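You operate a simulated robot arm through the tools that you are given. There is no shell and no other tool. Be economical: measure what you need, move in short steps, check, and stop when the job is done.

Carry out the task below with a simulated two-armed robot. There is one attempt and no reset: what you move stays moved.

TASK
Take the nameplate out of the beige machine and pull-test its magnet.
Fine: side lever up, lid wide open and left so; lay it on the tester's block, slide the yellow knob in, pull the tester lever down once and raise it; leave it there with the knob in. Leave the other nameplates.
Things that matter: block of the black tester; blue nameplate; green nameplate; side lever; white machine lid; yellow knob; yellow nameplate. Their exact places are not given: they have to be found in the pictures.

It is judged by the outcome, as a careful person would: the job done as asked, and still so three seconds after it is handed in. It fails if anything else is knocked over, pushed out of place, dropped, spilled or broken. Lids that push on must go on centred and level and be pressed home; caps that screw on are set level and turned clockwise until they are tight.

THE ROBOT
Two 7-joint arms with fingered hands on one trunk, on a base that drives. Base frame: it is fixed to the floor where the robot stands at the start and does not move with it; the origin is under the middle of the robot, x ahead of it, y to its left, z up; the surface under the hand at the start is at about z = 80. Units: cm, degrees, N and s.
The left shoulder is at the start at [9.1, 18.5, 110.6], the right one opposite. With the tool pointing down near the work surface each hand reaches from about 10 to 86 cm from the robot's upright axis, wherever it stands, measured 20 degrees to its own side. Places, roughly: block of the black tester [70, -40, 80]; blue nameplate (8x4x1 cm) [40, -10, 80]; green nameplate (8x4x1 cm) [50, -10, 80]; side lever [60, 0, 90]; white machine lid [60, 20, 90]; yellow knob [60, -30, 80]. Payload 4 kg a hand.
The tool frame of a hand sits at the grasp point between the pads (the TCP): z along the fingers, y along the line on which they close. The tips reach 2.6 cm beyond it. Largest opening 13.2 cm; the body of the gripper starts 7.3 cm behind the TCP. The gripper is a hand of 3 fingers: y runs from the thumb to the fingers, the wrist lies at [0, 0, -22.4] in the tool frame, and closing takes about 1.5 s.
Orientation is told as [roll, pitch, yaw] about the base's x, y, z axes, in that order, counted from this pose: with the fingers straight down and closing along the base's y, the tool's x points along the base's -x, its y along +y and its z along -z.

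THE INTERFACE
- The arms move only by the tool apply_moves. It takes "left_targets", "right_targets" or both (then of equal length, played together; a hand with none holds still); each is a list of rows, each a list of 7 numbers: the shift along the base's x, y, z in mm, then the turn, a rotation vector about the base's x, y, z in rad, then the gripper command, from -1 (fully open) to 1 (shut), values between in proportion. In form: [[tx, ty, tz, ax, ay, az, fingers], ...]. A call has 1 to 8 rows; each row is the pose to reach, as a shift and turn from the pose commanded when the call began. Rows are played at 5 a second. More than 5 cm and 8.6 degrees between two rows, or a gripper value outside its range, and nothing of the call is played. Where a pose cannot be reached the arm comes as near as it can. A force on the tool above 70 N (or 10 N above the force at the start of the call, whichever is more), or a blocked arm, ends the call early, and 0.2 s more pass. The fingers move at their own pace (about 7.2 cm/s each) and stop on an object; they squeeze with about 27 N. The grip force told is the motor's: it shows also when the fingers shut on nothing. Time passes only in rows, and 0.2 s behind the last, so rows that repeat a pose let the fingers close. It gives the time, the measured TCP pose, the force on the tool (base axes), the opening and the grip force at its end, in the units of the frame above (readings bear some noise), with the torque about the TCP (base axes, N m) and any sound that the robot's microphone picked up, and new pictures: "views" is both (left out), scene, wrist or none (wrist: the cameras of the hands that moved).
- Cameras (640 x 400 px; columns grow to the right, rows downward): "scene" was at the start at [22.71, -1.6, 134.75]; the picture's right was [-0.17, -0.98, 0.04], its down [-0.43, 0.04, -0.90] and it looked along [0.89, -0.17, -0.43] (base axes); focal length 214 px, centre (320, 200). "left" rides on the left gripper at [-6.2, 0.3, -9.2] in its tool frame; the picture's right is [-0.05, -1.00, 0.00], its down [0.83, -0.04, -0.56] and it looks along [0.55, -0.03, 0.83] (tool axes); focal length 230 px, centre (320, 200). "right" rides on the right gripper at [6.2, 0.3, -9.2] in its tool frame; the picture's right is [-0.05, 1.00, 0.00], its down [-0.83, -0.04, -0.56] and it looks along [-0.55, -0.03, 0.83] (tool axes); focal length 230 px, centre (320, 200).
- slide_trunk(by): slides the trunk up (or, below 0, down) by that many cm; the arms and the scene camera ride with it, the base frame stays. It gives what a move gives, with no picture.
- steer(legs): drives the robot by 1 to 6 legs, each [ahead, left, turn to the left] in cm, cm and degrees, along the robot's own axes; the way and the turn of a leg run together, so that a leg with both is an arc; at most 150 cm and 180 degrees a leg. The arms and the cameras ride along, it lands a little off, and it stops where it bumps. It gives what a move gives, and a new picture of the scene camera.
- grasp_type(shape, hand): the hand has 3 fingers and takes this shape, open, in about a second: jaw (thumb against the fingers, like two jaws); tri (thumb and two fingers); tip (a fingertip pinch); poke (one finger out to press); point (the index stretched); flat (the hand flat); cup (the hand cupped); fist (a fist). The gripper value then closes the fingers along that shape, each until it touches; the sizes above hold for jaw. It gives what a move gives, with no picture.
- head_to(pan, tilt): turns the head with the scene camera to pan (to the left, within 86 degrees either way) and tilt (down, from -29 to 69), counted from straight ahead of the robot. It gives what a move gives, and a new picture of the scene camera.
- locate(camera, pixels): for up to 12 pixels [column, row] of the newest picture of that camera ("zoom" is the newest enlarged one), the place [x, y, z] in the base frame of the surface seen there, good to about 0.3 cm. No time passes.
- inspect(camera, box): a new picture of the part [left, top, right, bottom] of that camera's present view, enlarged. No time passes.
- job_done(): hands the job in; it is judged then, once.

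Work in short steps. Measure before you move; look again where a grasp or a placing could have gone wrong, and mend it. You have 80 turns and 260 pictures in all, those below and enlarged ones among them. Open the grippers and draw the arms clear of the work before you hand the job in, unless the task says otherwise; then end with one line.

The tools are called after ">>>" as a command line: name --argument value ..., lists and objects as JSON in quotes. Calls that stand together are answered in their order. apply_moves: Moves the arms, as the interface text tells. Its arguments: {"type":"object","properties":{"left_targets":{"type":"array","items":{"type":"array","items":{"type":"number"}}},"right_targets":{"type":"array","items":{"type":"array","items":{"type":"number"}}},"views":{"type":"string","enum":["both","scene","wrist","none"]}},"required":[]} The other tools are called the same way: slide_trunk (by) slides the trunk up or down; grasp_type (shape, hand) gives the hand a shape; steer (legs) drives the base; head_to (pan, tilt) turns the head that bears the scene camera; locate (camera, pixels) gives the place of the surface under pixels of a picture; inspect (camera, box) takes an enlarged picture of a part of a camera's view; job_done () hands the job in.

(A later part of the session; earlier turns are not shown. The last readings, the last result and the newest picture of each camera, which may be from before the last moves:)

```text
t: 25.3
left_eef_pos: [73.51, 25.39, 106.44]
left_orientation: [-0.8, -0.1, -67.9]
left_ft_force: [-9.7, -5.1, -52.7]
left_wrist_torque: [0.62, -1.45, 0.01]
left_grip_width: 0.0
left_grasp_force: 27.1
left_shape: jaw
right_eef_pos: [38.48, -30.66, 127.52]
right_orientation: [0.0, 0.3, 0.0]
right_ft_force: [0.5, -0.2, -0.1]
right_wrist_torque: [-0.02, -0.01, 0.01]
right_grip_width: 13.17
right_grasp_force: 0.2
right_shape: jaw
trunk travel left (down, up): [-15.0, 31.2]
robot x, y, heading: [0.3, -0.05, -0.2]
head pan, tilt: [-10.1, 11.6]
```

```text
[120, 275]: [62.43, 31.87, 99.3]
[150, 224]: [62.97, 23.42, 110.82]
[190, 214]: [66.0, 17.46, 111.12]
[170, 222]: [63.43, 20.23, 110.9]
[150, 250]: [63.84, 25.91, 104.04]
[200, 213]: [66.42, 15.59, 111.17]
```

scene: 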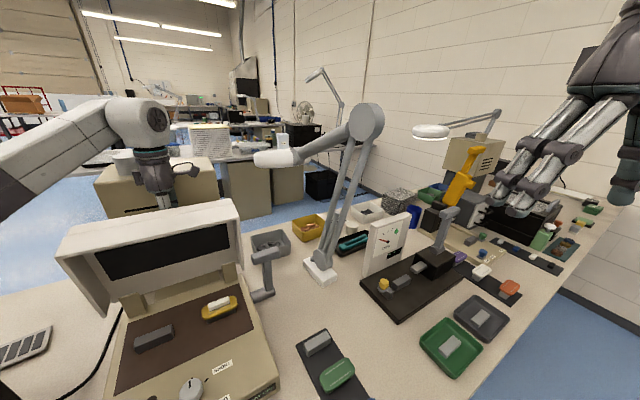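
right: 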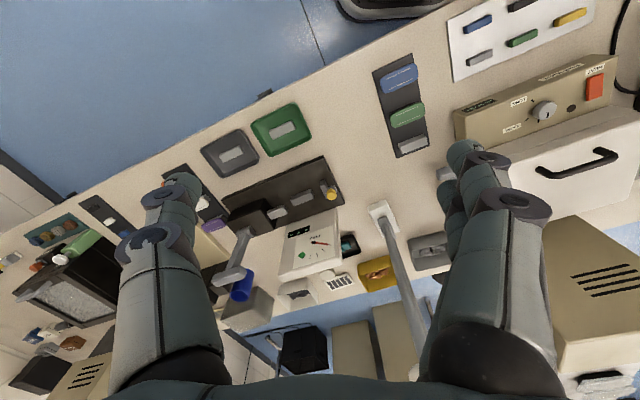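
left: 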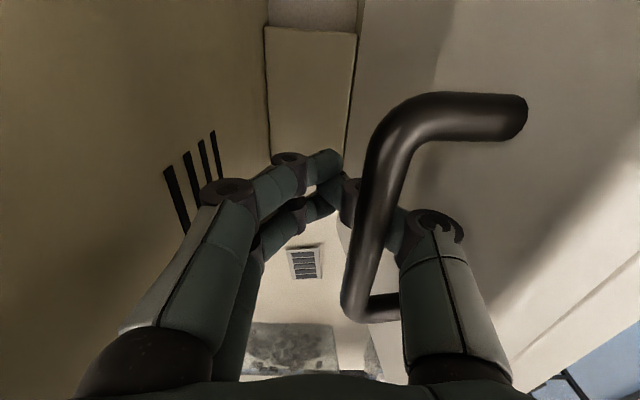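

Relax the left hand 1 cm. Then I bring the right hand (closed, tilted 30° forward) toward the front of the open lid, to push it fully back from the inside.

>>> apply_moves --left_targets '[[0, 0, -4, 0, 0, 0, 1], [0, 0, -9, 0, 0, 0, 1], [0, 0, -9, 0, 0, 0, 1], [0, 0, -9, 0, 0, 0, 1], [0, 0, -9, 0, 0, 0, 1], [0, 0, -9, 0, 0, 0, 1], [0, 0, -9, 0, 0, 0, 1]]' --right_targets '[[20, 30, -10, 0, -0.08, 0, 0], [40, 60, -20, 0, -0.16, 0, 0.5], [60, 95, -35, 0, -0.24, 0, 1], [80, 130, -45, 0, -0.32, 0, 1], [100, 165, -55, 0, -0.4, 0, 1], [120, 200, -65, 0, -0.48, 0, 1], [140, 230, -80, 0, -0.52, 0, 1]]'

```text
t: 26.9
left_eef_pos: [73.45, 25.12, 106.42]
left_orientation: [-0.3, -0.5, -68.0]
left_ft_force: [0.3, -0.8, -0.9]
left_wrist_torque: [0.0, 0.05, 0.04]
left_grip_width: 0.0
left_grasp_force: 26.8
left_shape: jaw
right_eef_pos: [52.23, -7.41, 120.04]
right_orientation: [0.1, -29.8, -0.2]
right_ft_force: [0.8, 0.0, 0.6]
right_wrist_torque: [0.0, 0.01, 0.01]
right_grip_width: 0.0
right_grasp_force: 27.0
right_shape: jaw
trunk travel left (down, up): [-15.0, 31.2]
robot x, y, heading: [-0.15, -0.15, 0.0]
head pan, tilt: [-10.1, 11.6]
```

scene: 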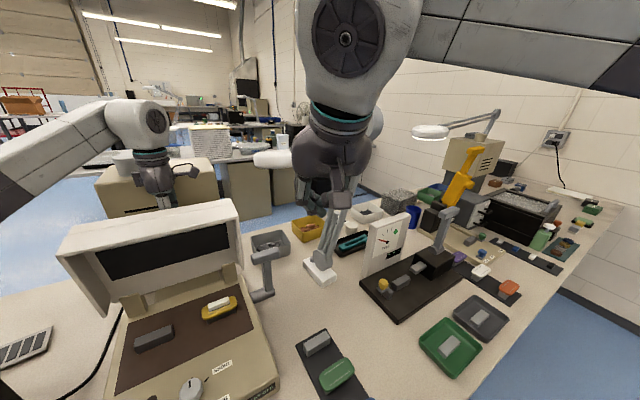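
right: 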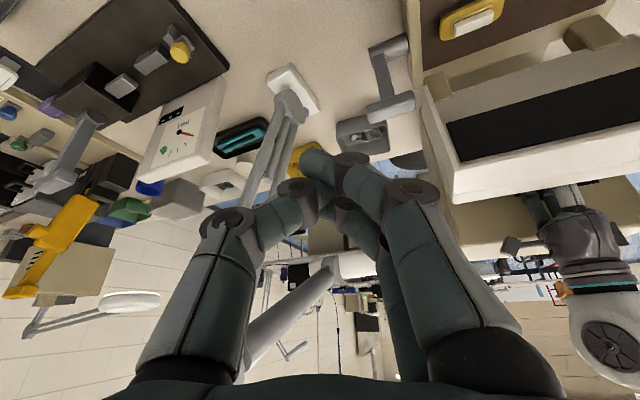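
left: 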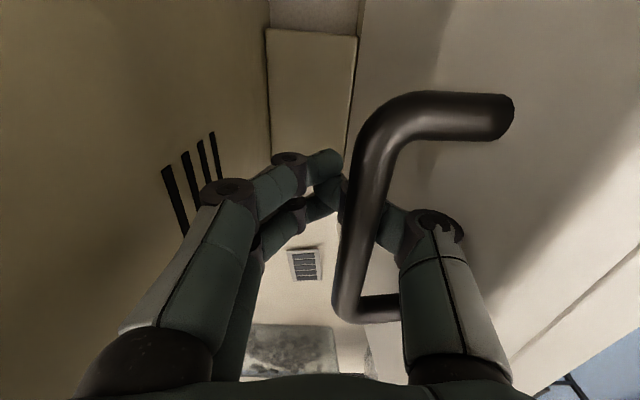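

I move the right hand to just in front of the lid rim at (54.4,12,108).

>>> apply_moves --right_targets '[[0, 40, -15, 0, 0, 0, 1], [0, 80, -35, 0, 0, 0, 1], [5, 115, -65, 0, 0, 0, 1], [12, 155, -95, 0, 0, 0, 1], [22, 190, -118, 0, 0, 0, 1]]'

```text
refused: row 4 steps farther than a row can; nothing moved
```

Row 4 was slightly too long; I split it.

>>> apply_moves --right_targets '[[0, 40, -15, 0, 0, 0, 1], [0, 75, -35, 0, 0, 0, 1], [5, 105, -60, 0, 0, 0, 1], [10, 135, -85, 0, 0, 0, 1], [16, 163, -105, 0, 0, 0, 1], [22, 190, -118, 0, 0, 0, 1]]'

```text
t: 28.3
left_eef_pos: [73.11, 25.13, 106.59]
left_orientation: [-0.2, -0.5, -67.9]
left_ft_force: [-1.6, 0.8, -2.2]
left_wrist_torque: [0.01, -0.02, -0.01]
left_grip_width: 0.0
left_grasp_force: 27.0
left_shape: jaw
right_eef_pos: [50.85, -4.98, 110.04]
right_orientation: [0.1, -29.8, -0.2]
right_ft_force: [-0.2, 0.6, 0.0]
right_wrist_torque: [0.01, 0.0, -0.01]
right_grip_width: 0.0
right_grasp_force: 26.7
right_shape: jaw
right hand out of reach, approached as far as the arm can: row 1, 2, 3, 4, 5, 6
trunk travel left (down, up): [-15.0, 31.2]
robot x, y, heading: [0.29, 0.37, 0.1]
head pan, tilt: [-10.1, 11.6]
```

scene: 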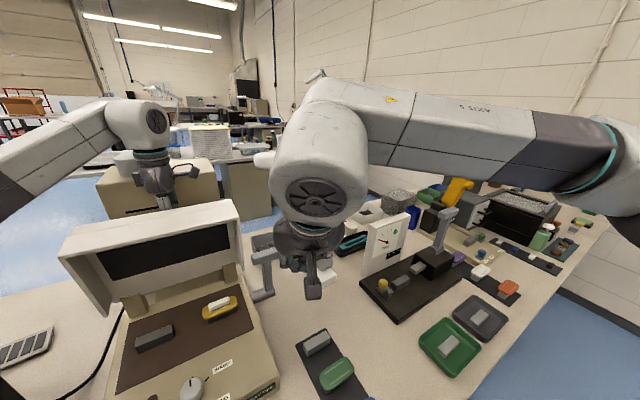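
right: 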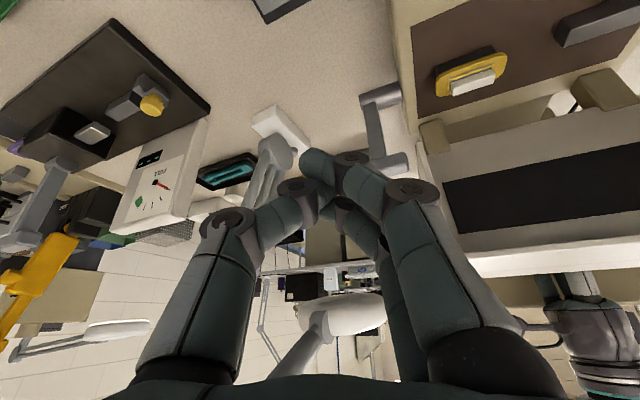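

The right arm can't get there in this pose. I first test whether the lid is already past balance: shift the left hand 1 cm forward (toward −b) and see if the lid follows.

>>> apply_moves --left_targets '[[-5, -2, 0, 0, 0, 0, 1], [-10, -4, 0, 0, 0, 0, 1], [-10, -4, 0, 0, 0, 0, 1], [-10, -4, 0, 0, 0, 0, 1]]'

>>> inspect --camera "scene" --box '[40, 130, 280, 330]'

>>> locate --camera "scene" --pixels '[[150, 224], [190, 214], [170, 222], [150, 250], [200, 213]]'

```text
t: 29.3
left_eef_pos: [71.99, 24.61, 106.49]
left_orientation: [-0.1, -0.5, -68.0]
left_ft_force: [-0.4, -0.3, 0.6]
left_wrist_torque: [0.01, -0.02, 0.01]
left_grip_width: 0.0
left_grasp_force: 26.6
left_shape: jaw
right_eef_pos: [50.86, -5.0, 110.06]
right_orientation: [0.1, -29.8, -0.1]
right_ft_force: [-0.2, 0.0, 0.2]
right_wrist_torque: [0.02, 0.01, 0.02]
right_grip_width: 0.0
right_grasp_force: 27.4
right_shape: jaw
trunk travel left (down, up): [-15.0, 31.2]
robot x, y, heading: [0.09, 0.13, -0.3]
head pan, tilt: [-10.1, 11.6]
```

scene: 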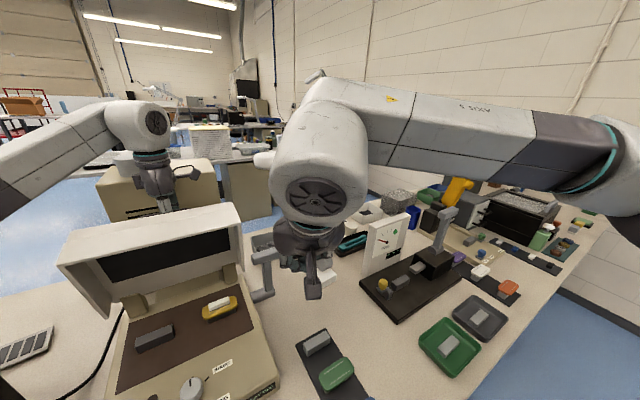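
left: 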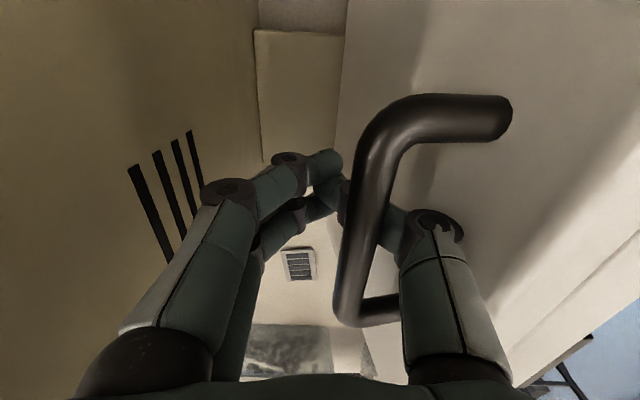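

```text
2.00 times, centred on (160, 230) of scene
```

zoom: 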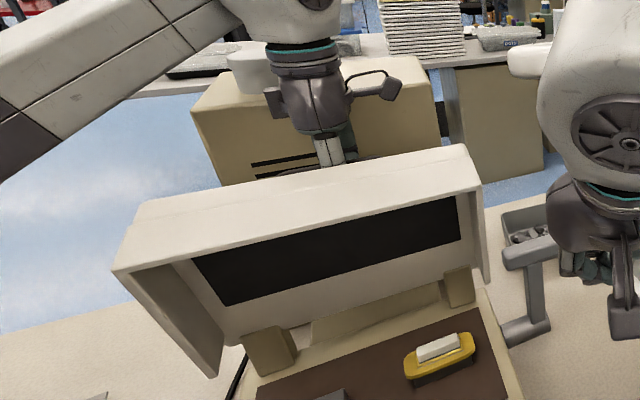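

```text
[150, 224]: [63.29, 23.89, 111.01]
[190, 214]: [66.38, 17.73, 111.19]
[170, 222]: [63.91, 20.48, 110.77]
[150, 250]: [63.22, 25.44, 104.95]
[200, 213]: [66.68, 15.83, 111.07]
```

The lid followed the hand, so it isn't past balance. I yaw the right hand 50° left and tilt it further, so that it can reach the lid's right-hand rim to push.

>>> apply_moves --left_targets '[[5, 2, 0, 0, 0, 0, 1], [10, 4, 0, 0, 0, 0, 1], [10, 4, 0, 0, 0, 0, 1], [10, 4, 0, 0, 0, 0, 1], [10, 4, 0, 0, 0, 0, 1], [10, 4, 0, 0, 0, 0, 1]]' --right_targets '[[0, 0, 2, 0, 0, 0.145, 1], [0, 0, 4, 0, 0, 0.29, 1], [0, 0, 6, 0, 0, 0.435, 1], [0, 0, 8, 0, 0, 0.58, 1], [0, 0, 10, 0, 0, 0.725, 1], [0, 0, 10, 0, 0, 0.87, 1]]' --views "none"

>>> apply_moves --right_targets '[[5, 15, 0, 0.1, -0.084, 0, 1], [10, 30, 0, 0.2, -0.168, 0, 1], [15, 45, 0, 0.29, -0.243, 0, 1], [30, 70, 0, 0.335, -0.28, 0, 1], [45, 95, -5, 0.335, -0.28, 0, 1], [55, 115, -10, 0.335, -0.28, 0, 1]]'

```text
t: 30.7
left_eef_pos: [73.22, 25.13, 106.54]
left_orientation: [-0.2, -0.5, -67.9]
left_ft_force: [-1.9, -0.1, -6.4]
left_wrist_torque: [0.06, -0.15, 0.01]
left_grip_width: 0.0
left_grasp_force: 26.1
left_shape: jaw
right_eef_pos: [51.04, -5.08, 111.61]
right_orientation: [0.2, -29.7, 49.8]
right_ft_force: [-1.1, -0.2, -0.2]
right_wrist_torque: [-0.02, -0.02, -0.02]
right_grip_width: 0.03
right_grasp_force: 26.4
right_shape: jaw
trunk travel left (down, up): [-15.0, 31.2]
robot x, y, heading: [-0.16, 0.28, -0.2]
head pan, tilt: [-10.1, 11.6]
```

```text
t: 32.1
left_eef_pos: [73.3, 25.14, 106.47]
left_orientation: [-0.1, -0.6, -68.0]
left_ft_force: [-0.7, 0.5, -3.7]
left_wrist_torque: [0.02, -0.08, 0.0]
left_grip_width: 0.0
left_grasp_force: 27.0
left_shape: jaw
right_eef_pos: [56.54, 6.21, 110.69]
right_orientation: [0.5, -54.8, 49.5]
right_ft_force: [0.7, 0.4, 0.1]
right_wrist_torque: [0.02, 0.03, 0.03]
right_grip_width: 0.01
right_grasp_force: 27.1
right_shape: jaw
trunk travel left (down, up): [-15.0, 31.2]
robot x, y, heading: [-0.34, -0.08, 0.0]
head pan, tilt: [-10.1, 11.6]
```

scene: 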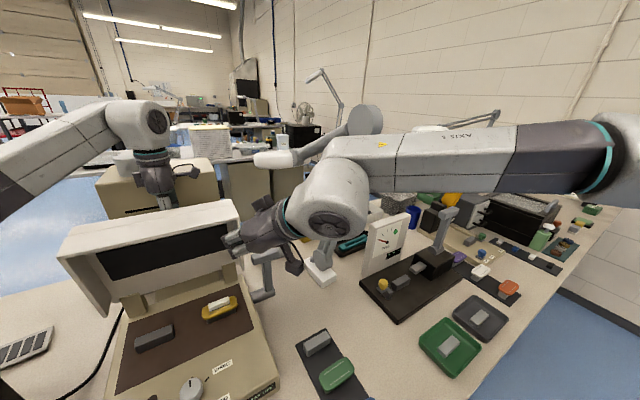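
right: 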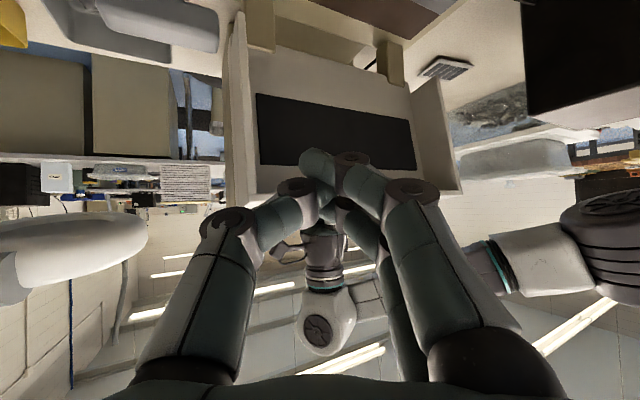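

The right hand now points at the lid interior. I lower 3.5 cm and advance along b until it touches the lid's inner panel.

>>> apply_moves --right_targets '[[10, 4, -18, 0, 0, 0, 1], [20, 8, -35, 0, 0, 0, 1], [40, 16, -35, 0, 0, 0, 1], [60, 24, -35, 0, 0, 0, 1], [75, 30, -35, 0, 0, 0, 1], [90, 36, -35, 0, 0, 0, 1]]'

```text
t: 33.5
left_eef_pos: [73.2, 25.11, 106.5]
left_orientation: [-0.1, -0.6, -68.0]
left_ft_force: [-0.7, -2.6, -4.1]
left_wrist_torque: [0.06, -0.07, 0.04]
left_grip_width: 0.04
left_grasp_force: 26.5
left_shape: jaw
right_eef_pos: [61.17, 7.83, 106.93]
right_orientation: [0.5, -55.0, 49.6]
right_ft_force: [0.4, -0.3, -0.4]
right_wrist_torque: [0.03, 0.02, -0.01]
right_grip_width: 0.02
right_grasp_force: 27.1
right_shape: jaw
right hand out of reach, approached as far as the arm can: row 4, 5, 6
trunk travel left (down, up): [-15.0, 31.2]
robot x, y, heading: [0.14, -0.13, 0.1]
head pan, tilt: [-10.1, 11.6]
```

scene: 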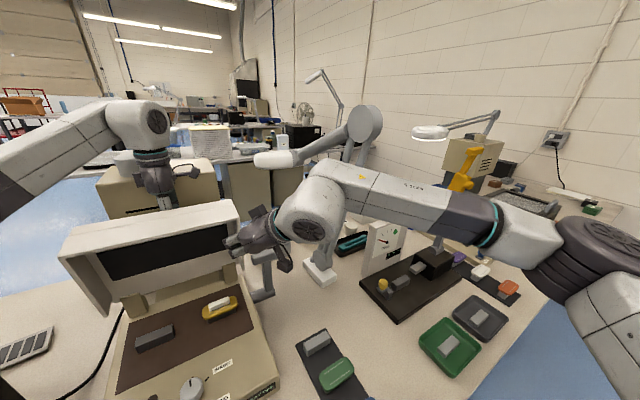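
right: 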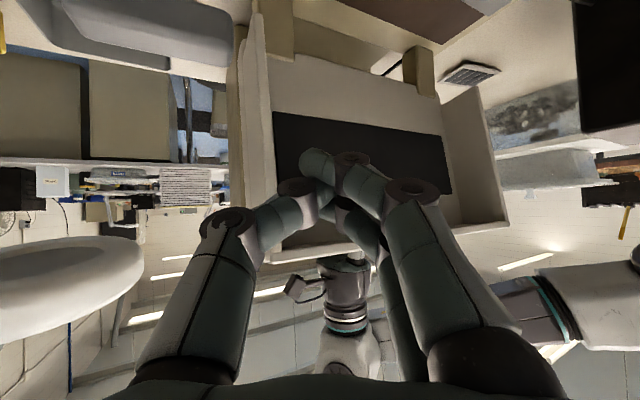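

Right hand can't push further but its fingers sit just under the lid rim, so it can prop the lid. I ease the left hand back so the lid rests on the right hand, then unhook the left.

>>> apply_moves --left_targets '[[-6, -2, 0, 0, 0, 0, 1], [-13, -5, 1, 0, 0, 0, 1], [-20, -8, 2, 0, 0, 0, 1], [-26, -10, 3, 0, 0, 0, 1], [-26, -10, 3, 0, 0, 0, 1]]'

>>> inspect --camera "scene" --box '[40, 130, 340, 330]'

```text
t: 34.7
left_eef_pos: [70.59, 24.11, 106.68]
left_orientation: [-0.2, -0.6, -68.0]
left_ft_force: [-0.8, -1.2, -1.9]
left_wrist_torque: [0.02, -0.08, 0.01]
left_grip_width: 0.02
left_grasp_force: 27.2
left_shape: jaw
right_eef_pos: [61.18, 7.72, 106.84]
right_orientation: [0.3, -54.9, 49.6]
right_ft_force: [0.1, 0.2, 0.2]
right_wrist_torque: [-0.01, -0.03, 0.02]
right_grip_width: 0.0
right_grasp_force: 27.1
right_shape: jaw
trunk travel left (down, up): [-15.0, 31.2]
robot x, y, heading: [-0.25, -0.04, -0.3]
head pan, tilt: [-10.1, 11.6]
```

scene: 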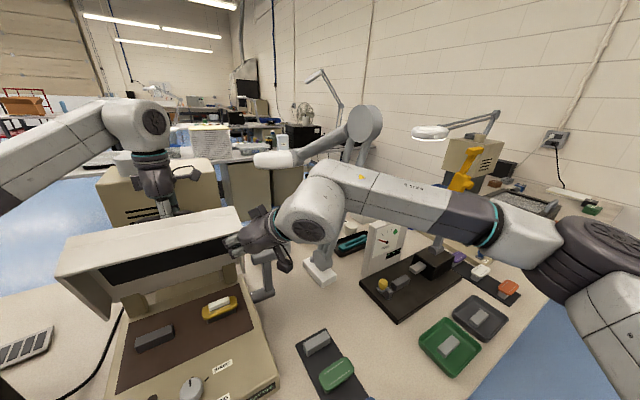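
left: 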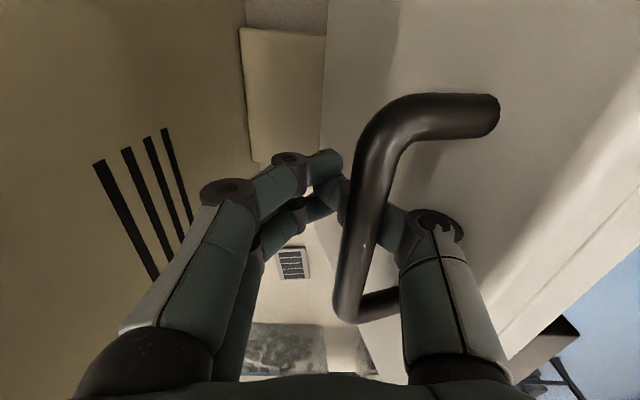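

```text
2.00 times, centred on (190, 230) of scene
```

zoom: 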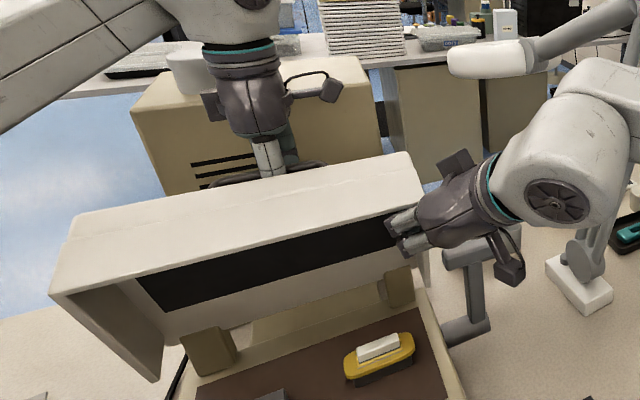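

The right fingers are under the rim inside the lid mouth. I let the lid down a little more until it touches the right hand.

>>> apply_moves --left_targets '[[-8, -3, 0, 0, 0, 0, 1], [-16, -6, -1, 0, 0, 0, 1], [-24, -10, -2, 0, 0, 0, 1], [-32, -13, -4, 0, 0, 0, 1], [-32, -13, -4, 0, 0, 0, 1]]' --views "scene"

>>> inspect --camera "scene" --box '[40, 130, 340, 330]'

```text
t: 35.6
left_eef_pos: [68.41, 23.25, 106.89]
left_orientation: [0.6, -1.0, -67.2]
left_ft_force: [23.9, 4.0, 1.2]
left_wrist_torque: [-0.21, 0.78, 0.15]
left_grip_width: 0.0
left_grasp_force: 27.3
left_shape: jaw
right_eef_pos: [60.61, 7.31, 105.8]
right_orientation: [0.8, -53.4, 49.2]
right_ft_force: [-24.8, -14.5, -4.2]
right_wrist_torque: [0.18, -0.2, -0.31]
right_grip_width: 0.0
right_grasp_force: 26.7
right_shape: jaw
trunk travel left (down, up): [-15.0, 31.2]
robot x, y, heading: [-0.11, -0.33, -0.4]
head pan, tilt: [-10.1, 11.6]
stopped in row 4 (left hand): the force on the tool passed its limit at 78 N (the readings are from after the stop); the commanded pose is now the measured one
```

scene: 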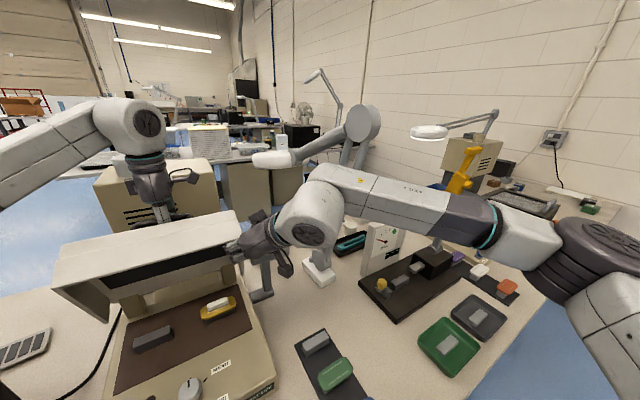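

```text
2.00 times, centred on (190, 230) of scene
```

zoom: 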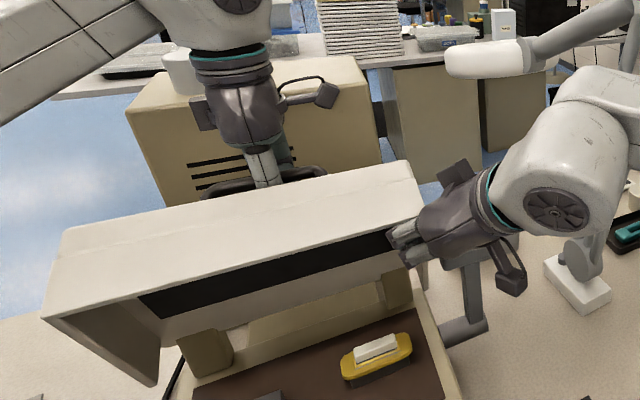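

The lid now rests on the right hand. I relax the left, open it a little, and lift clear of the handle.

>>> apply_moves --left_targets '[[6, 2, 0, 0, 0, 0, 0.6], [6, 2, 0, 0, 0, 0, 0.6], [6, 2, 10, 0, 0, 0, 0.6], [6, 2, 30, 0, 0, 0, 0.6], [6, 2, 60, 0, 0, 0, 0.6], [0, 0, 100, 0, 0, 0, 0.6], [-20, -8, 130, 0, 0, 0, 0.6], [-60, -20, 140, 0, 0, 0, 1]]'

```text
t: 37.4
left_eef_pos: [62.12, 21.49, 121.01]
left_orientation: [0.5, -1.0, -67.4]
left_ft_force: [-0.6, 0.6, -0.3]
left_wrist_torque: [0.04, 0.03, 0.0]
left_grip_width: 0.0
left_grasp_force: 8.3
left_shape: jaw
right_eef_pos: [60.72, 7.45, 106.11]
right_orientation: [0.5, -53.7, 49.4]
right_ft_force: [-0.4, -0.3, -1.3]
right_wrist_torque: [-0.04, 0.04, 0.01]
right_grip_width: 0.03
right_grasp_force: 27.2
right_shape: jaw
trunk travel left (down, up): [-15.0, 31.2]
robot x, y, heading: [-0.06, -0.32, -0.4]
head pan, tilt: [-10.1, 11.6]
```

scene: 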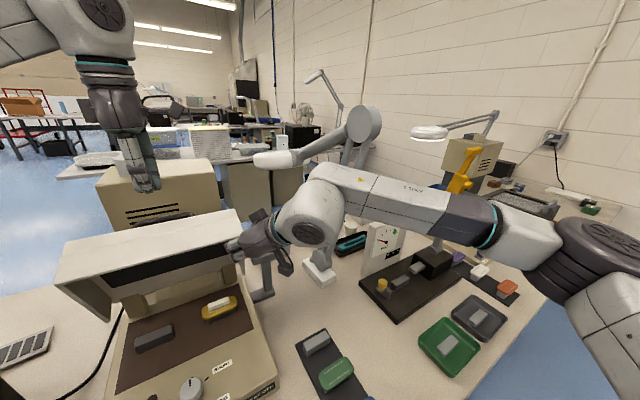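
left: 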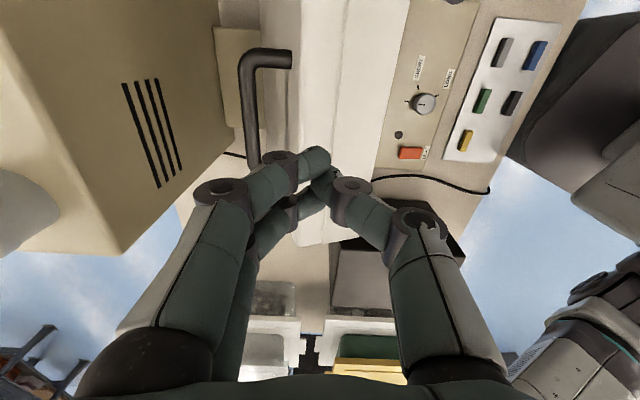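

The lid is propped by the right hand. I bring the closed left hand in front of the lid mouth and down to z≈104.

>>> apply_moves --left_targets '[[-45, -6, 0, 0, 0, 0, 1], [-90, -10, 0, 0, 0, 0, 1], [-130, -14, 0, 0, 0, 0, 1], [-160, -15, -30, 0, 0, 0, 1], [-160, -15, -75, 0, 0, 0, 1], [-160, -15, -120, 0, 0, 0, 1], [-160, -15, -168, 0, 0, 0, 1]]'

```text
t: 39.0
left_eef_pos: [46.47, 20.19, 104.23]
left_orientation: [0.6, -1.0, -67.4]
left_ft_force: [0.8, -0.4, 0.1]
left_wrist_torque: [0.02, 0.02, -0.01]
left_grip_width: 0.0
left_grasp_force: 26.9
left_shape: jaw
right_eef_pos: [60.96, 7.52, 105.96]
right_orientation: [0.6, -53.6, 49.3]
right_ft_force: [-0.9, -0.8, -0.2]
right_wrist_torque: [0.02, 0.03, 0.0]
right_grip_width: 0.0
right_grasp_force: 26.8
right_shape: jaw
trunk travel left (down, up): [-15.0, 31.2]
robot x, y, heading: [-0.2, 0.12, -0.3]
head pan, tilt: [-10.1, 11.6]
```

scene: 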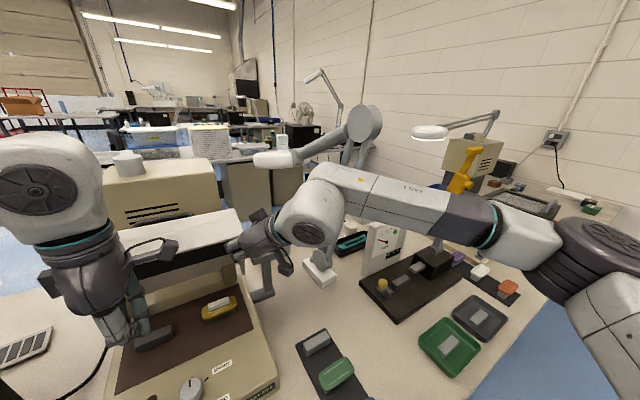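
left: 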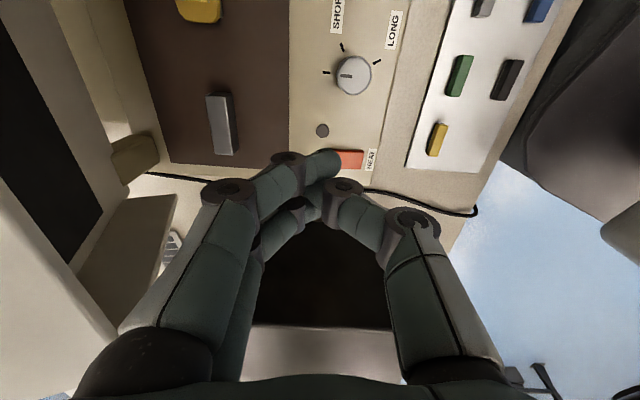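

The hand is in front of the lid mouth. I push along b, stepwise.

>>> apply_moves --left_targets '[[28, 11, 0, 0, 0, 0, 1], [56, 22, 0, 0, 0, 0, 1], [79, 31, 0, 0, 0, 0, 1], [98, 39, 0, 0, 0, 0, 1], [116, 46, 2, 0, 0, 0, 1], [135, 54, 5, 0, 0, 0, 1]]'

```text
t: 40.4
left_eef_pos: [59.76, 25.35, 104.77]
left_orientation: [0.5, -1.1, -67.4]
left_ft_force: [-0.4, -0.5, -0.2]
left_wrist_torque: [-0.02, -0.04, 0.01]
left_grip_width: 0.01
left_grasp_force: 27.7
left_shape: jaw
right_eef_pos: [60.96, 7.51, 105.93]
right_orientation: [0.7, -53.6, 49.2]
right_ft_force: [-1.0, 0.3, 0.5]
right_wrist_torque: [-0.04, -0.02, 0.01]
right_grip_width: 0.0
right_grasp_force: 26.6
right_shape: jaw
trunk travel left (down, up): [-15.0, 31.2]
robot x, y, heading: [0.0, 0.37, -0.1]
head pan, tilt: [-10.1, 11.6]
```

scene: 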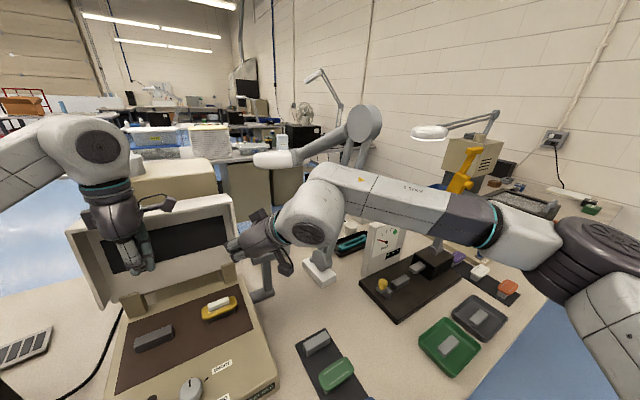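
left: 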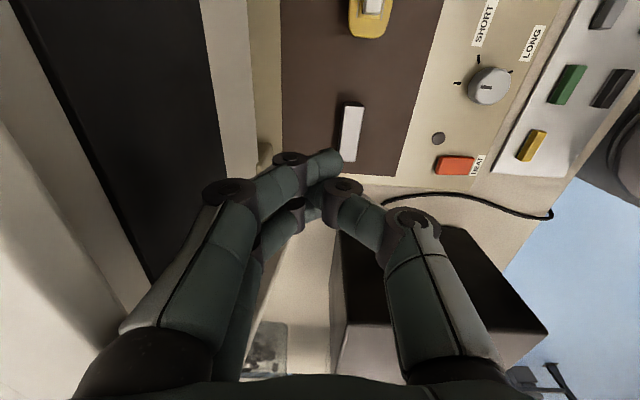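

The lid has gone past ~90°. I push a further 7 cm, then look at its stop.

>>> apply_moves --left_targets '[[19, 8, 2, 0, 0, 0, 1], [38, 15, 4, 0, 0, 0, 1], [56, 22, 4, 0, 0, 0, 1], [70, 28, 4, 0, 0, 0, 1]]'

>>> locate --camera "scene" --pixels '[[85, 225], [200, 200], [200, 210], [215, 225], [190, 260], [110, 290]]'

```text
t: 40.8
left_eef_pos: [59.84, 25.48, 105.11]
left_orientation: [-0.5, -0.3, -68.8]
left_ft_force: [-44.4, -9.7, 8.1]
left_wrist_torque: [0.78, -3.11, 0.45]
left_grip_width: 0.01
left_grasp_force: 27.0
left_shape: jaw
right_eef_pos: [60.35, 7.43, 106.18]
right_orientation: [0.3, -53.9, 49.7]
right_ft_force: [0.2, 0.4, -0.6]
right_wrist_torque: [0.02, 0.04, 0.03]
right_grip_width: 0.0
right_grasp_force: 26.9
right_shape: jaw
trunk travel left (down, up): [-15.0, 31.2]
robot x, y, heading: [-0.3, -0.1, -0.1]
head pan, tilt: [-10.1, 11.6]
stopped in row 2 (left hand): the force on the tool passed its limit at 84 N (the readings are from after the stop); the commanded pose is now the measured one
```

scene: 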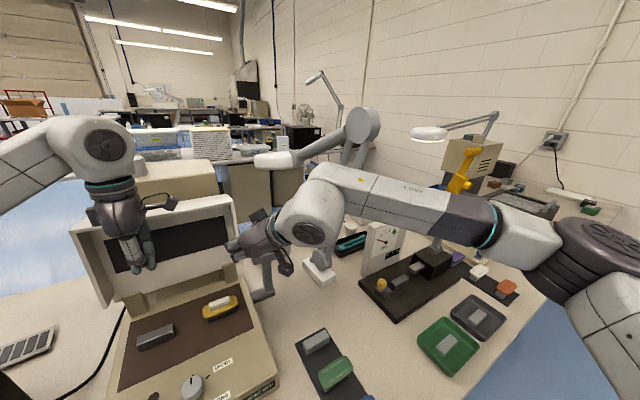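
left: 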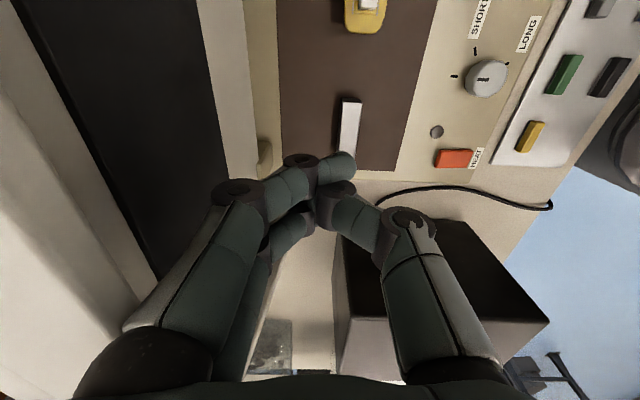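

```text
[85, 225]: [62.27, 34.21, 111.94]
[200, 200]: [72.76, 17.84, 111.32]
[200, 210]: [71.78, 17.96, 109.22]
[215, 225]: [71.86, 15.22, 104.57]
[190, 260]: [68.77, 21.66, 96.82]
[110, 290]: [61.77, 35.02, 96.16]
```

The lid hit its stop, slightly past vertical (~95°). I withdraw the left hand and see whether it stays.

>>> apply_moves --left_targets '[[-20, -8, 0, 0, 0, 0, 1], [-55, -22, 0, 0, 0, 0, 1], [-95, -35, 10, 0, 0, 0, 1], [-120, -40, 50, 0, 0, 0, 1], [-120, -40, 95, 0, 0, 0, 1], [-120, 0, 120, 0, 0, 0, 1]]' --right_targets '[[-10, -10, 5, 0, 0, 0, 1], [-25, -30, 10, 0, 0, 0, 1], [-45, -55, 20, 0, 0, 0, 1], [-65, -90, 30, 0, 0, 0, 1], [-85, -125, 40, 0, 0, 0, 1], [-105, -160, 50, 0, 0, 0, 1]]' --views "scene"

```text
t: 42.2
left_eef_pos: [48.21, 25.6, 116.34]
left_orientation: [-0.3, -0.3, -68.3]
left_ft_force: [-0.2, -0.1, 0.1]
left_wrist_torque: [-0.02, -0.06, 0.0]
left_grip_width: 0.0
left_grasp_force: 27.1
left_shape: jaw
right_eef_pos: [49.69, -8.09, 110.9]
right_orientation: [0.6, -53.8, 49.6]
right_ft_force: [0.1, 0.0, 1.0]
right_wrist_torque: [0.01, 0.03, -0.02]
right_grip_width: 0.0
right_grasp_force: 27.2
right_shape: jaw
trunk travel left (down, up): [-15.0, 31.2]
robot x, y, heading: [-0.45, -0.15, -0.2]
head pan, tilt: [-10.1, 11.6]
```

scene: 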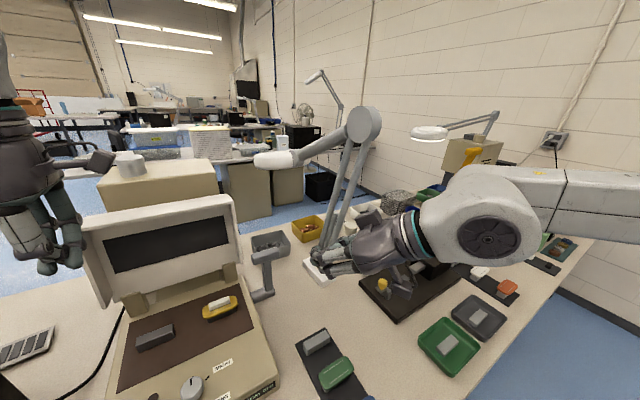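

The lid stays wide open. Now I look closely at the nameplate and at the tester.

>>> inspect --camera "scene" --box '[110, 270, 270, 370]'

>>> locate --camera "zoom" --pixels '[[375, 170], [375, 190], [490, 130], [500, 115], [385, 155], [440, 115], [425, 145], [390, 140], [460, 125], [430, 175], [375, 200], [330, 190]]'

>>> apply_moves --right_targets '[[-20, -40, 10, 0, 0, -0.14, 0], [-40, -80, 20, 0, 0, -0.28, -1], [-60, -120, 30, 0, 0, -0.42, -1], [-70, -160, 40, 0, 0, -0.56, -1], [-80, -200, 60, 0, 0, -0.7, -1], [-80, -240, 80, 0, 0, -0.84, -1]]' --views "scene"

>>> inspect --camera "scene" --box '[340, 190, 500, 330]'

```text
4.00 times, centred on (190, 320) of scene
```

zoom: 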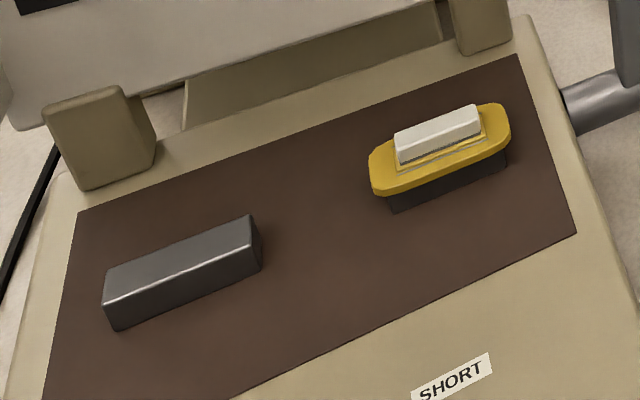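

```text
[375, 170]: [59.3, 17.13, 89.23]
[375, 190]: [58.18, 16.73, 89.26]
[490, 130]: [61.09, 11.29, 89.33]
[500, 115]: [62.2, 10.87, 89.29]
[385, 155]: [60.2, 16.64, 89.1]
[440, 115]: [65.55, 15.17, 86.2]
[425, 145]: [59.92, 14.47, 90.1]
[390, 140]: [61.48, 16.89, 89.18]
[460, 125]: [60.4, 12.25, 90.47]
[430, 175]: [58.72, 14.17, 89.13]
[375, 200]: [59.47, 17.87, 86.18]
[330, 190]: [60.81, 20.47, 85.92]
```

```text
t: 43.6
left_eef_pos: [48.5, 25.6, 116.1]
left_orientation: [-0.3, -0.3, -68.2]
left_ft_force: [1.0, -0.2, -0.5]
left_wrist_torque: [0.0, 0.02, 0.0]
left_grip_width: 0.0
left_grasp_force: 27.2
left_shape: jaw
right_eef_pos: [42.39, -32.44, 118.97]
right_orientation: [0.6, -53.6, 1.1]
right_ft_force: [0.2, -0.1, -0.4]
right_wrist_torque: [0.0, 0.02, 0.01]
right_grip_width: 13.17
right_grasp_force: 0.1
right_shape: jaw
trunk travel left (down, up): [-15.0, 31.2]
robot x, y, heading: [-0.39, 0.15, -0.1]
head pan, tilt: [-10.1, 11.6]
```

scene: 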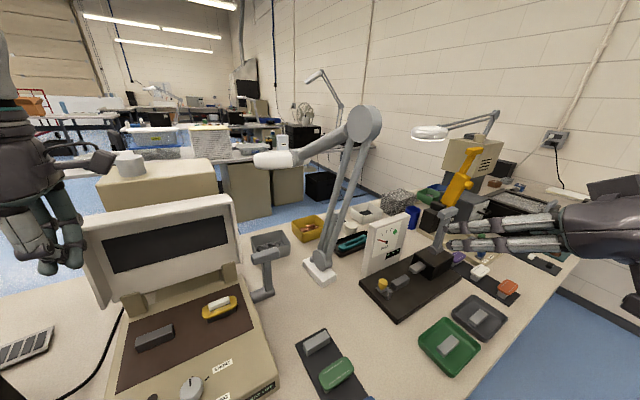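

```text
2.86 times, centred on (420, 260) of scene
```

zoom: 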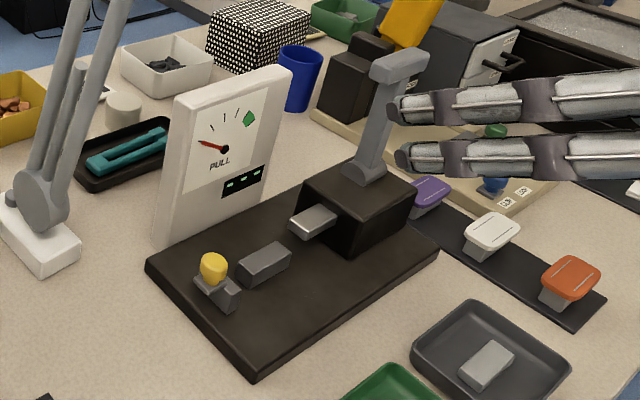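

The plate lies magnet-up on a dark block, centre ≈(60.3,14.1), top z 89.3. I measure the tester: block, knob slider, silver plunger, tower and lever.

>>> locate --camera "zoom" --pixels '[[213, 262], [212, 280], [200, 285], [232, 300], [240, 265], [285, 250], [265, 270], [290, 222], [330, 212], [312, 230], [360, 175], [395, 65]]'

>>> locate --camera "zoom" --pixels '[[150, 268], [255, 372], [437, 250], [265, 255], [250, 275], [303, 200], [335, 250], [415, 190], [260, 245], [365, 190], [425, 60], [380, 72]]'

>>> inspect --camera "scene" --box '[370, 240, 450, 300]'

```text
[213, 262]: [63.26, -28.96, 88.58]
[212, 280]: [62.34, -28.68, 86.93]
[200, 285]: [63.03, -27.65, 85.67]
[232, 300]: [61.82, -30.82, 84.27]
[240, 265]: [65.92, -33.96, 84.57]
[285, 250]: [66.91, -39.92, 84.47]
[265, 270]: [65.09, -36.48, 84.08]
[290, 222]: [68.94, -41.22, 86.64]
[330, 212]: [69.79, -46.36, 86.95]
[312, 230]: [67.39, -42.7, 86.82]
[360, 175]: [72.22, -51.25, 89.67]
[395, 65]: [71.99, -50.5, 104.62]
```

```text
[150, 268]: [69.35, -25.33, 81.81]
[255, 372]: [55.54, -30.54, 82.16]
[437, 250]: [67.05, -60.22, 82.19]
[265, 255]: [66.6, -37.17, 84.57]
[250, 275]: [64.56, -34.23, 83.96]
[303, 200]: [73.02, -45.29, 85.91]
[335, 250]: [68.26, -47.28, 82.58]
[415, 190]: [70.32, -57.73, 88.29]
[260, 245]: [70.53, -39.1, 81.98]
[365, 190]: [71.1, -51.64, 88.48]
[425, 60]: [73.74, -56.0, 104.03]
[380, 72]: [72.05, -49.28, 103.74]
```

```text
6.67 times, centred on (410, 270) of scene
```

zoom: 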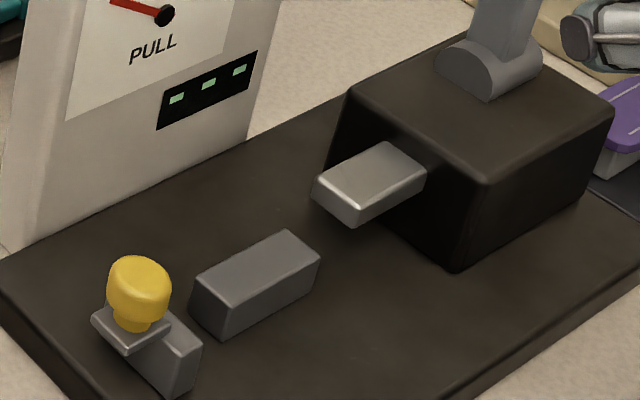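

Tester long axis is parallel to the machine's (u=(0.361,-0.932)); block centre ≈(66.2,-36.8,84.6). I move the left hand over the yellow plate, opened to ~7 cm.

>>> apply_moves --left_targets '[[30, -29, 0, 0, 0, 0, -0.06], [60, -58, 0, 0, 0, 0, -0.06], [90, -87, 0, 0, 0, 0, -0.06], [118, -115, -20, 0, 0, 0, -0.06], [118, -115, -65, 0, 0, 0, -0.06], [118, -115, -110, 0, 0, 0, -0.06], [118, -115, -160, 0, 0, 0, -0.06]]'

```text
t: 45.2
left_eef_pos: [60.66, 13.75, 100.12]
left_orientation: [-0.6, -0.4, -68.3]
left_ft_force: [0.6, 1.1, 0.8]
left_wrist_torque: [0.0, -0.02, 0.01]
left_grip_width: 6.98
left_grasp_force: 0.1
left_shape: jaw
right_eef_pos: [42.37, -32.28, 118.76]
right_orientation: [0.6, -53.6, 1.3]
right_ft_force: [-0.2, 0.7, -0.2]
right_wrist_torque: [0.01, 0.0, -0.04]
right_grip_width: 13.18
right_grasp_force: 0.0
right_shape: jaw
trunk travel left (down, up): [-15.0, 31.2]
robot x, y, heading: [-0.28, -0.09, -0.2]
head pan, tilt: [-10.1, 11.6]
```

scene: 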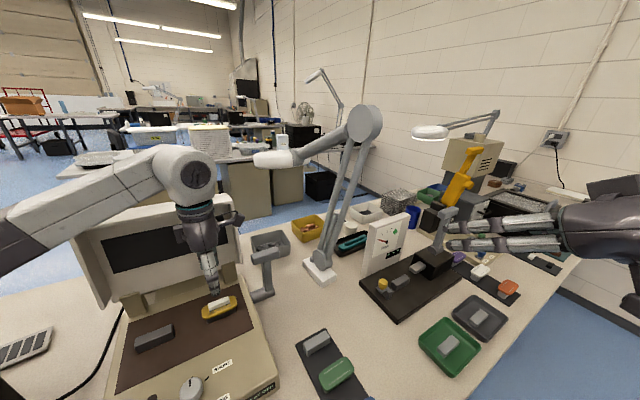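
left: 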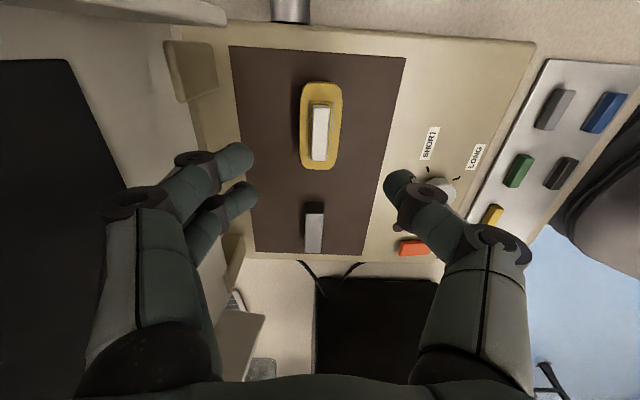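

Plate appears at (320,125) in the left view, well aligned. I measure its outline from here.

>>> locate --camera "left" --pixels '[[303, 125], [338, 125], [322, 85], [318, 165], [320, 110], [318, 155], [322, 103], [305, 160], [340, 95]]'

>>> inspect --camera "left" --box '[270, 65, 380, 185]'

```text
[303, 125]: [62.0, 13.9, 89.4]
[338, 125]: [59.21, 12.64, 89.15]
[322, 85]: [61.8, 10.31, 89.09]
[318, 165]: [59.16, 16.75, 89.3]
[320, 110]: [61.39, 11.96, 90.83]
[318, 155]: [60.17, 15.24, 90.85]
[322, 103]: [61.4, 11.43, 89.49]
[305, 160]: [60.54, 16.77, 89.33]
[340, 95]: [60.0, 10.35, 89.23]
```

```text
3.33 times, centred on (325, 125) of left
```

zoom: 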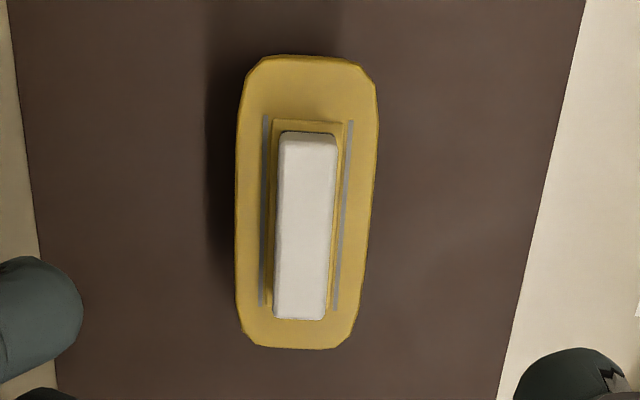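

Plate centre ≈(60.5,13.5). I descend to TCP z≈89.3 and close on its 4 cm sides.

>>> apply_moves --left_targets '[[-1, -2, -40, 0, 0, 0, -0.06], [-1, -2, -75, 0, 0, 0, -0.06], [-1, -2, -95, 0, 0, 0, -0.06], [-1, -2, -108, 0, 0, 0, -0.06], [-1, -2, -108, 0, 0, 0, 1], [-1, -2, -108, 0, 0, 0, 1], [-1, -2, -108, 0, 0, 0, 1], [-1, -2, -108, 0, 0, 0, 1]]'

```text
t: 47.2
left_eef_pos: [60.91, 12.53, 92.91]
left_orientation: [2.1, -3.3, -69.4]
left_ft_force: [-5.1, -3.2, 10.4]
left_wrist_torque: [-0.19, 0.42, 0.0]
left_grip_width: 0.52
left_grasp_force: 26.6
left_shape: jaw
right_eef_pos: [41.98, -32.53, 118.75]
right_orientation: [0.6, -53.7, 1.2]
right_ft_force: [0.8, 0.7, 0.0]
right_wrist_torque: [-0.03, 0.02, -0.03]
right_grip_width: 13.22
right_grasp_force: 0.1
right_shape: jaw
trunk travel left (down, up): [-15.0, 31.2]
robot x, y, heading: [-0.38, -0.19, -0.1]
head pan, tilt: [-10.1, 11.6]
stopped in row 8 (left hand): the arm was blocked; the commanded pose is now the measured one
```

scene: 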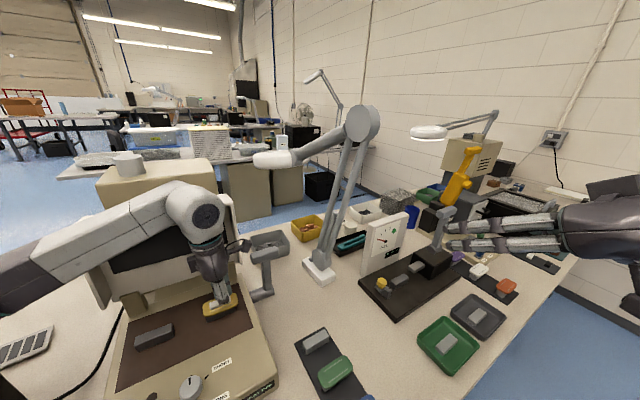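
left: 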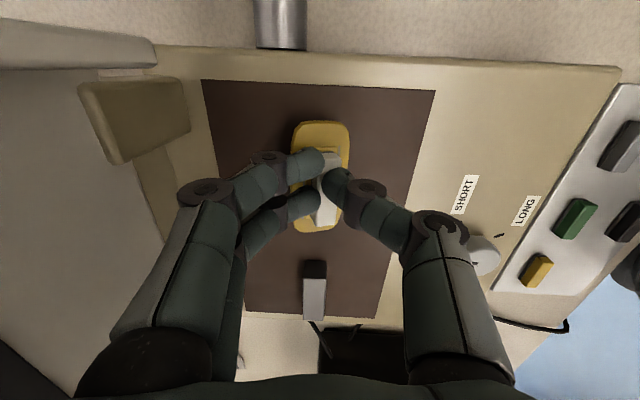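

The arm was blocked at z≈92.9 — the hand touches the open lid's rim behind. The fingers closed on the magnet bar; I lift just 1 cm to see whether it is held.

>>> apply_moves --left_targets '[[-5, -2, 3, 0, 0, 0, 1], [-10, -4, 10, 0, 0, 0, 1], [-10, -4, 10, 0, 0, 0, 1]]'

>>> inspect --camera "left" --box '[240, 90, 420, 260]'

>>> inspect --camera "scene" --box '[60, 180, 280, 340]'

```text
t: 48.0
left_eef_pos: [59.87, 12.72, 92.95]
left_orientation: [1.3, -2.0, -68.8]
left_ft_force: [-0.3, 1.4, -0.4]
left_wrist_torque: [0.0, -0.01, 0.02]
left_grip_width: 0.42
left_grasp_force: 26.7
left_shape: jaw
right_eef_pos: [42.08, -32.52, 119.05]
right_orientation: [0.8, -53.9, 1.1]
right_ft_force: [-0.3, 0.0, 0.2]
right_wrist_torque: [-0.02, 0.0, 0.01]
right_grip_width: 13.19
right_grasp_force: 0.0
right_shape: jaw
trunk travel left (down, up): [-15.0, 31.2]
robot x, y, heading: [-0.29, -0.33, 0.2]
head pan, tilt: [-10.1, 11.6]
```

scene: 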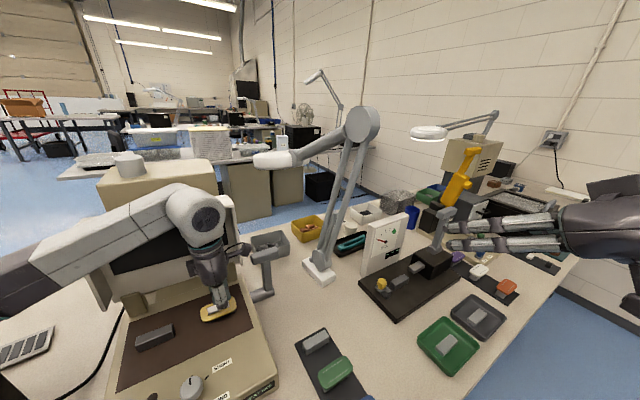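
left: 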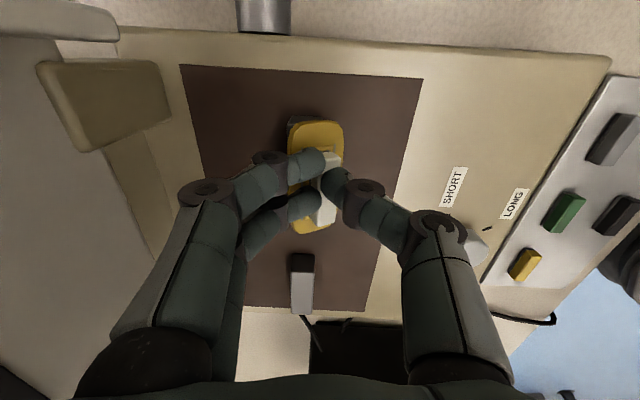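

```text
2.35 times, centred on (330, 175) of left
```

zoom: 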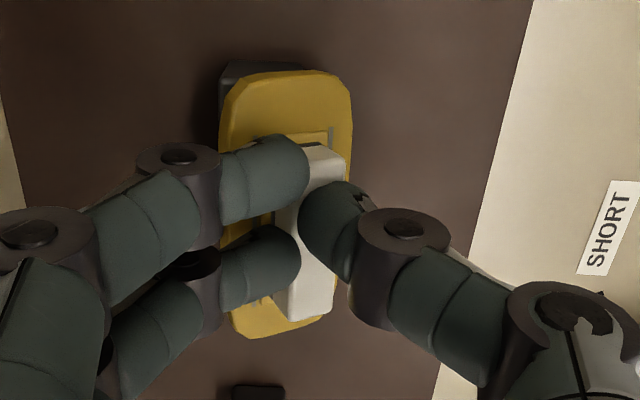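

```text
2.50 times, centred on (170, 260) of scene
```

zoom: 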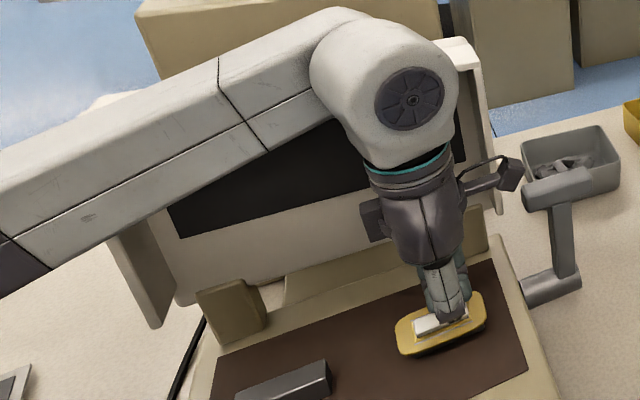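

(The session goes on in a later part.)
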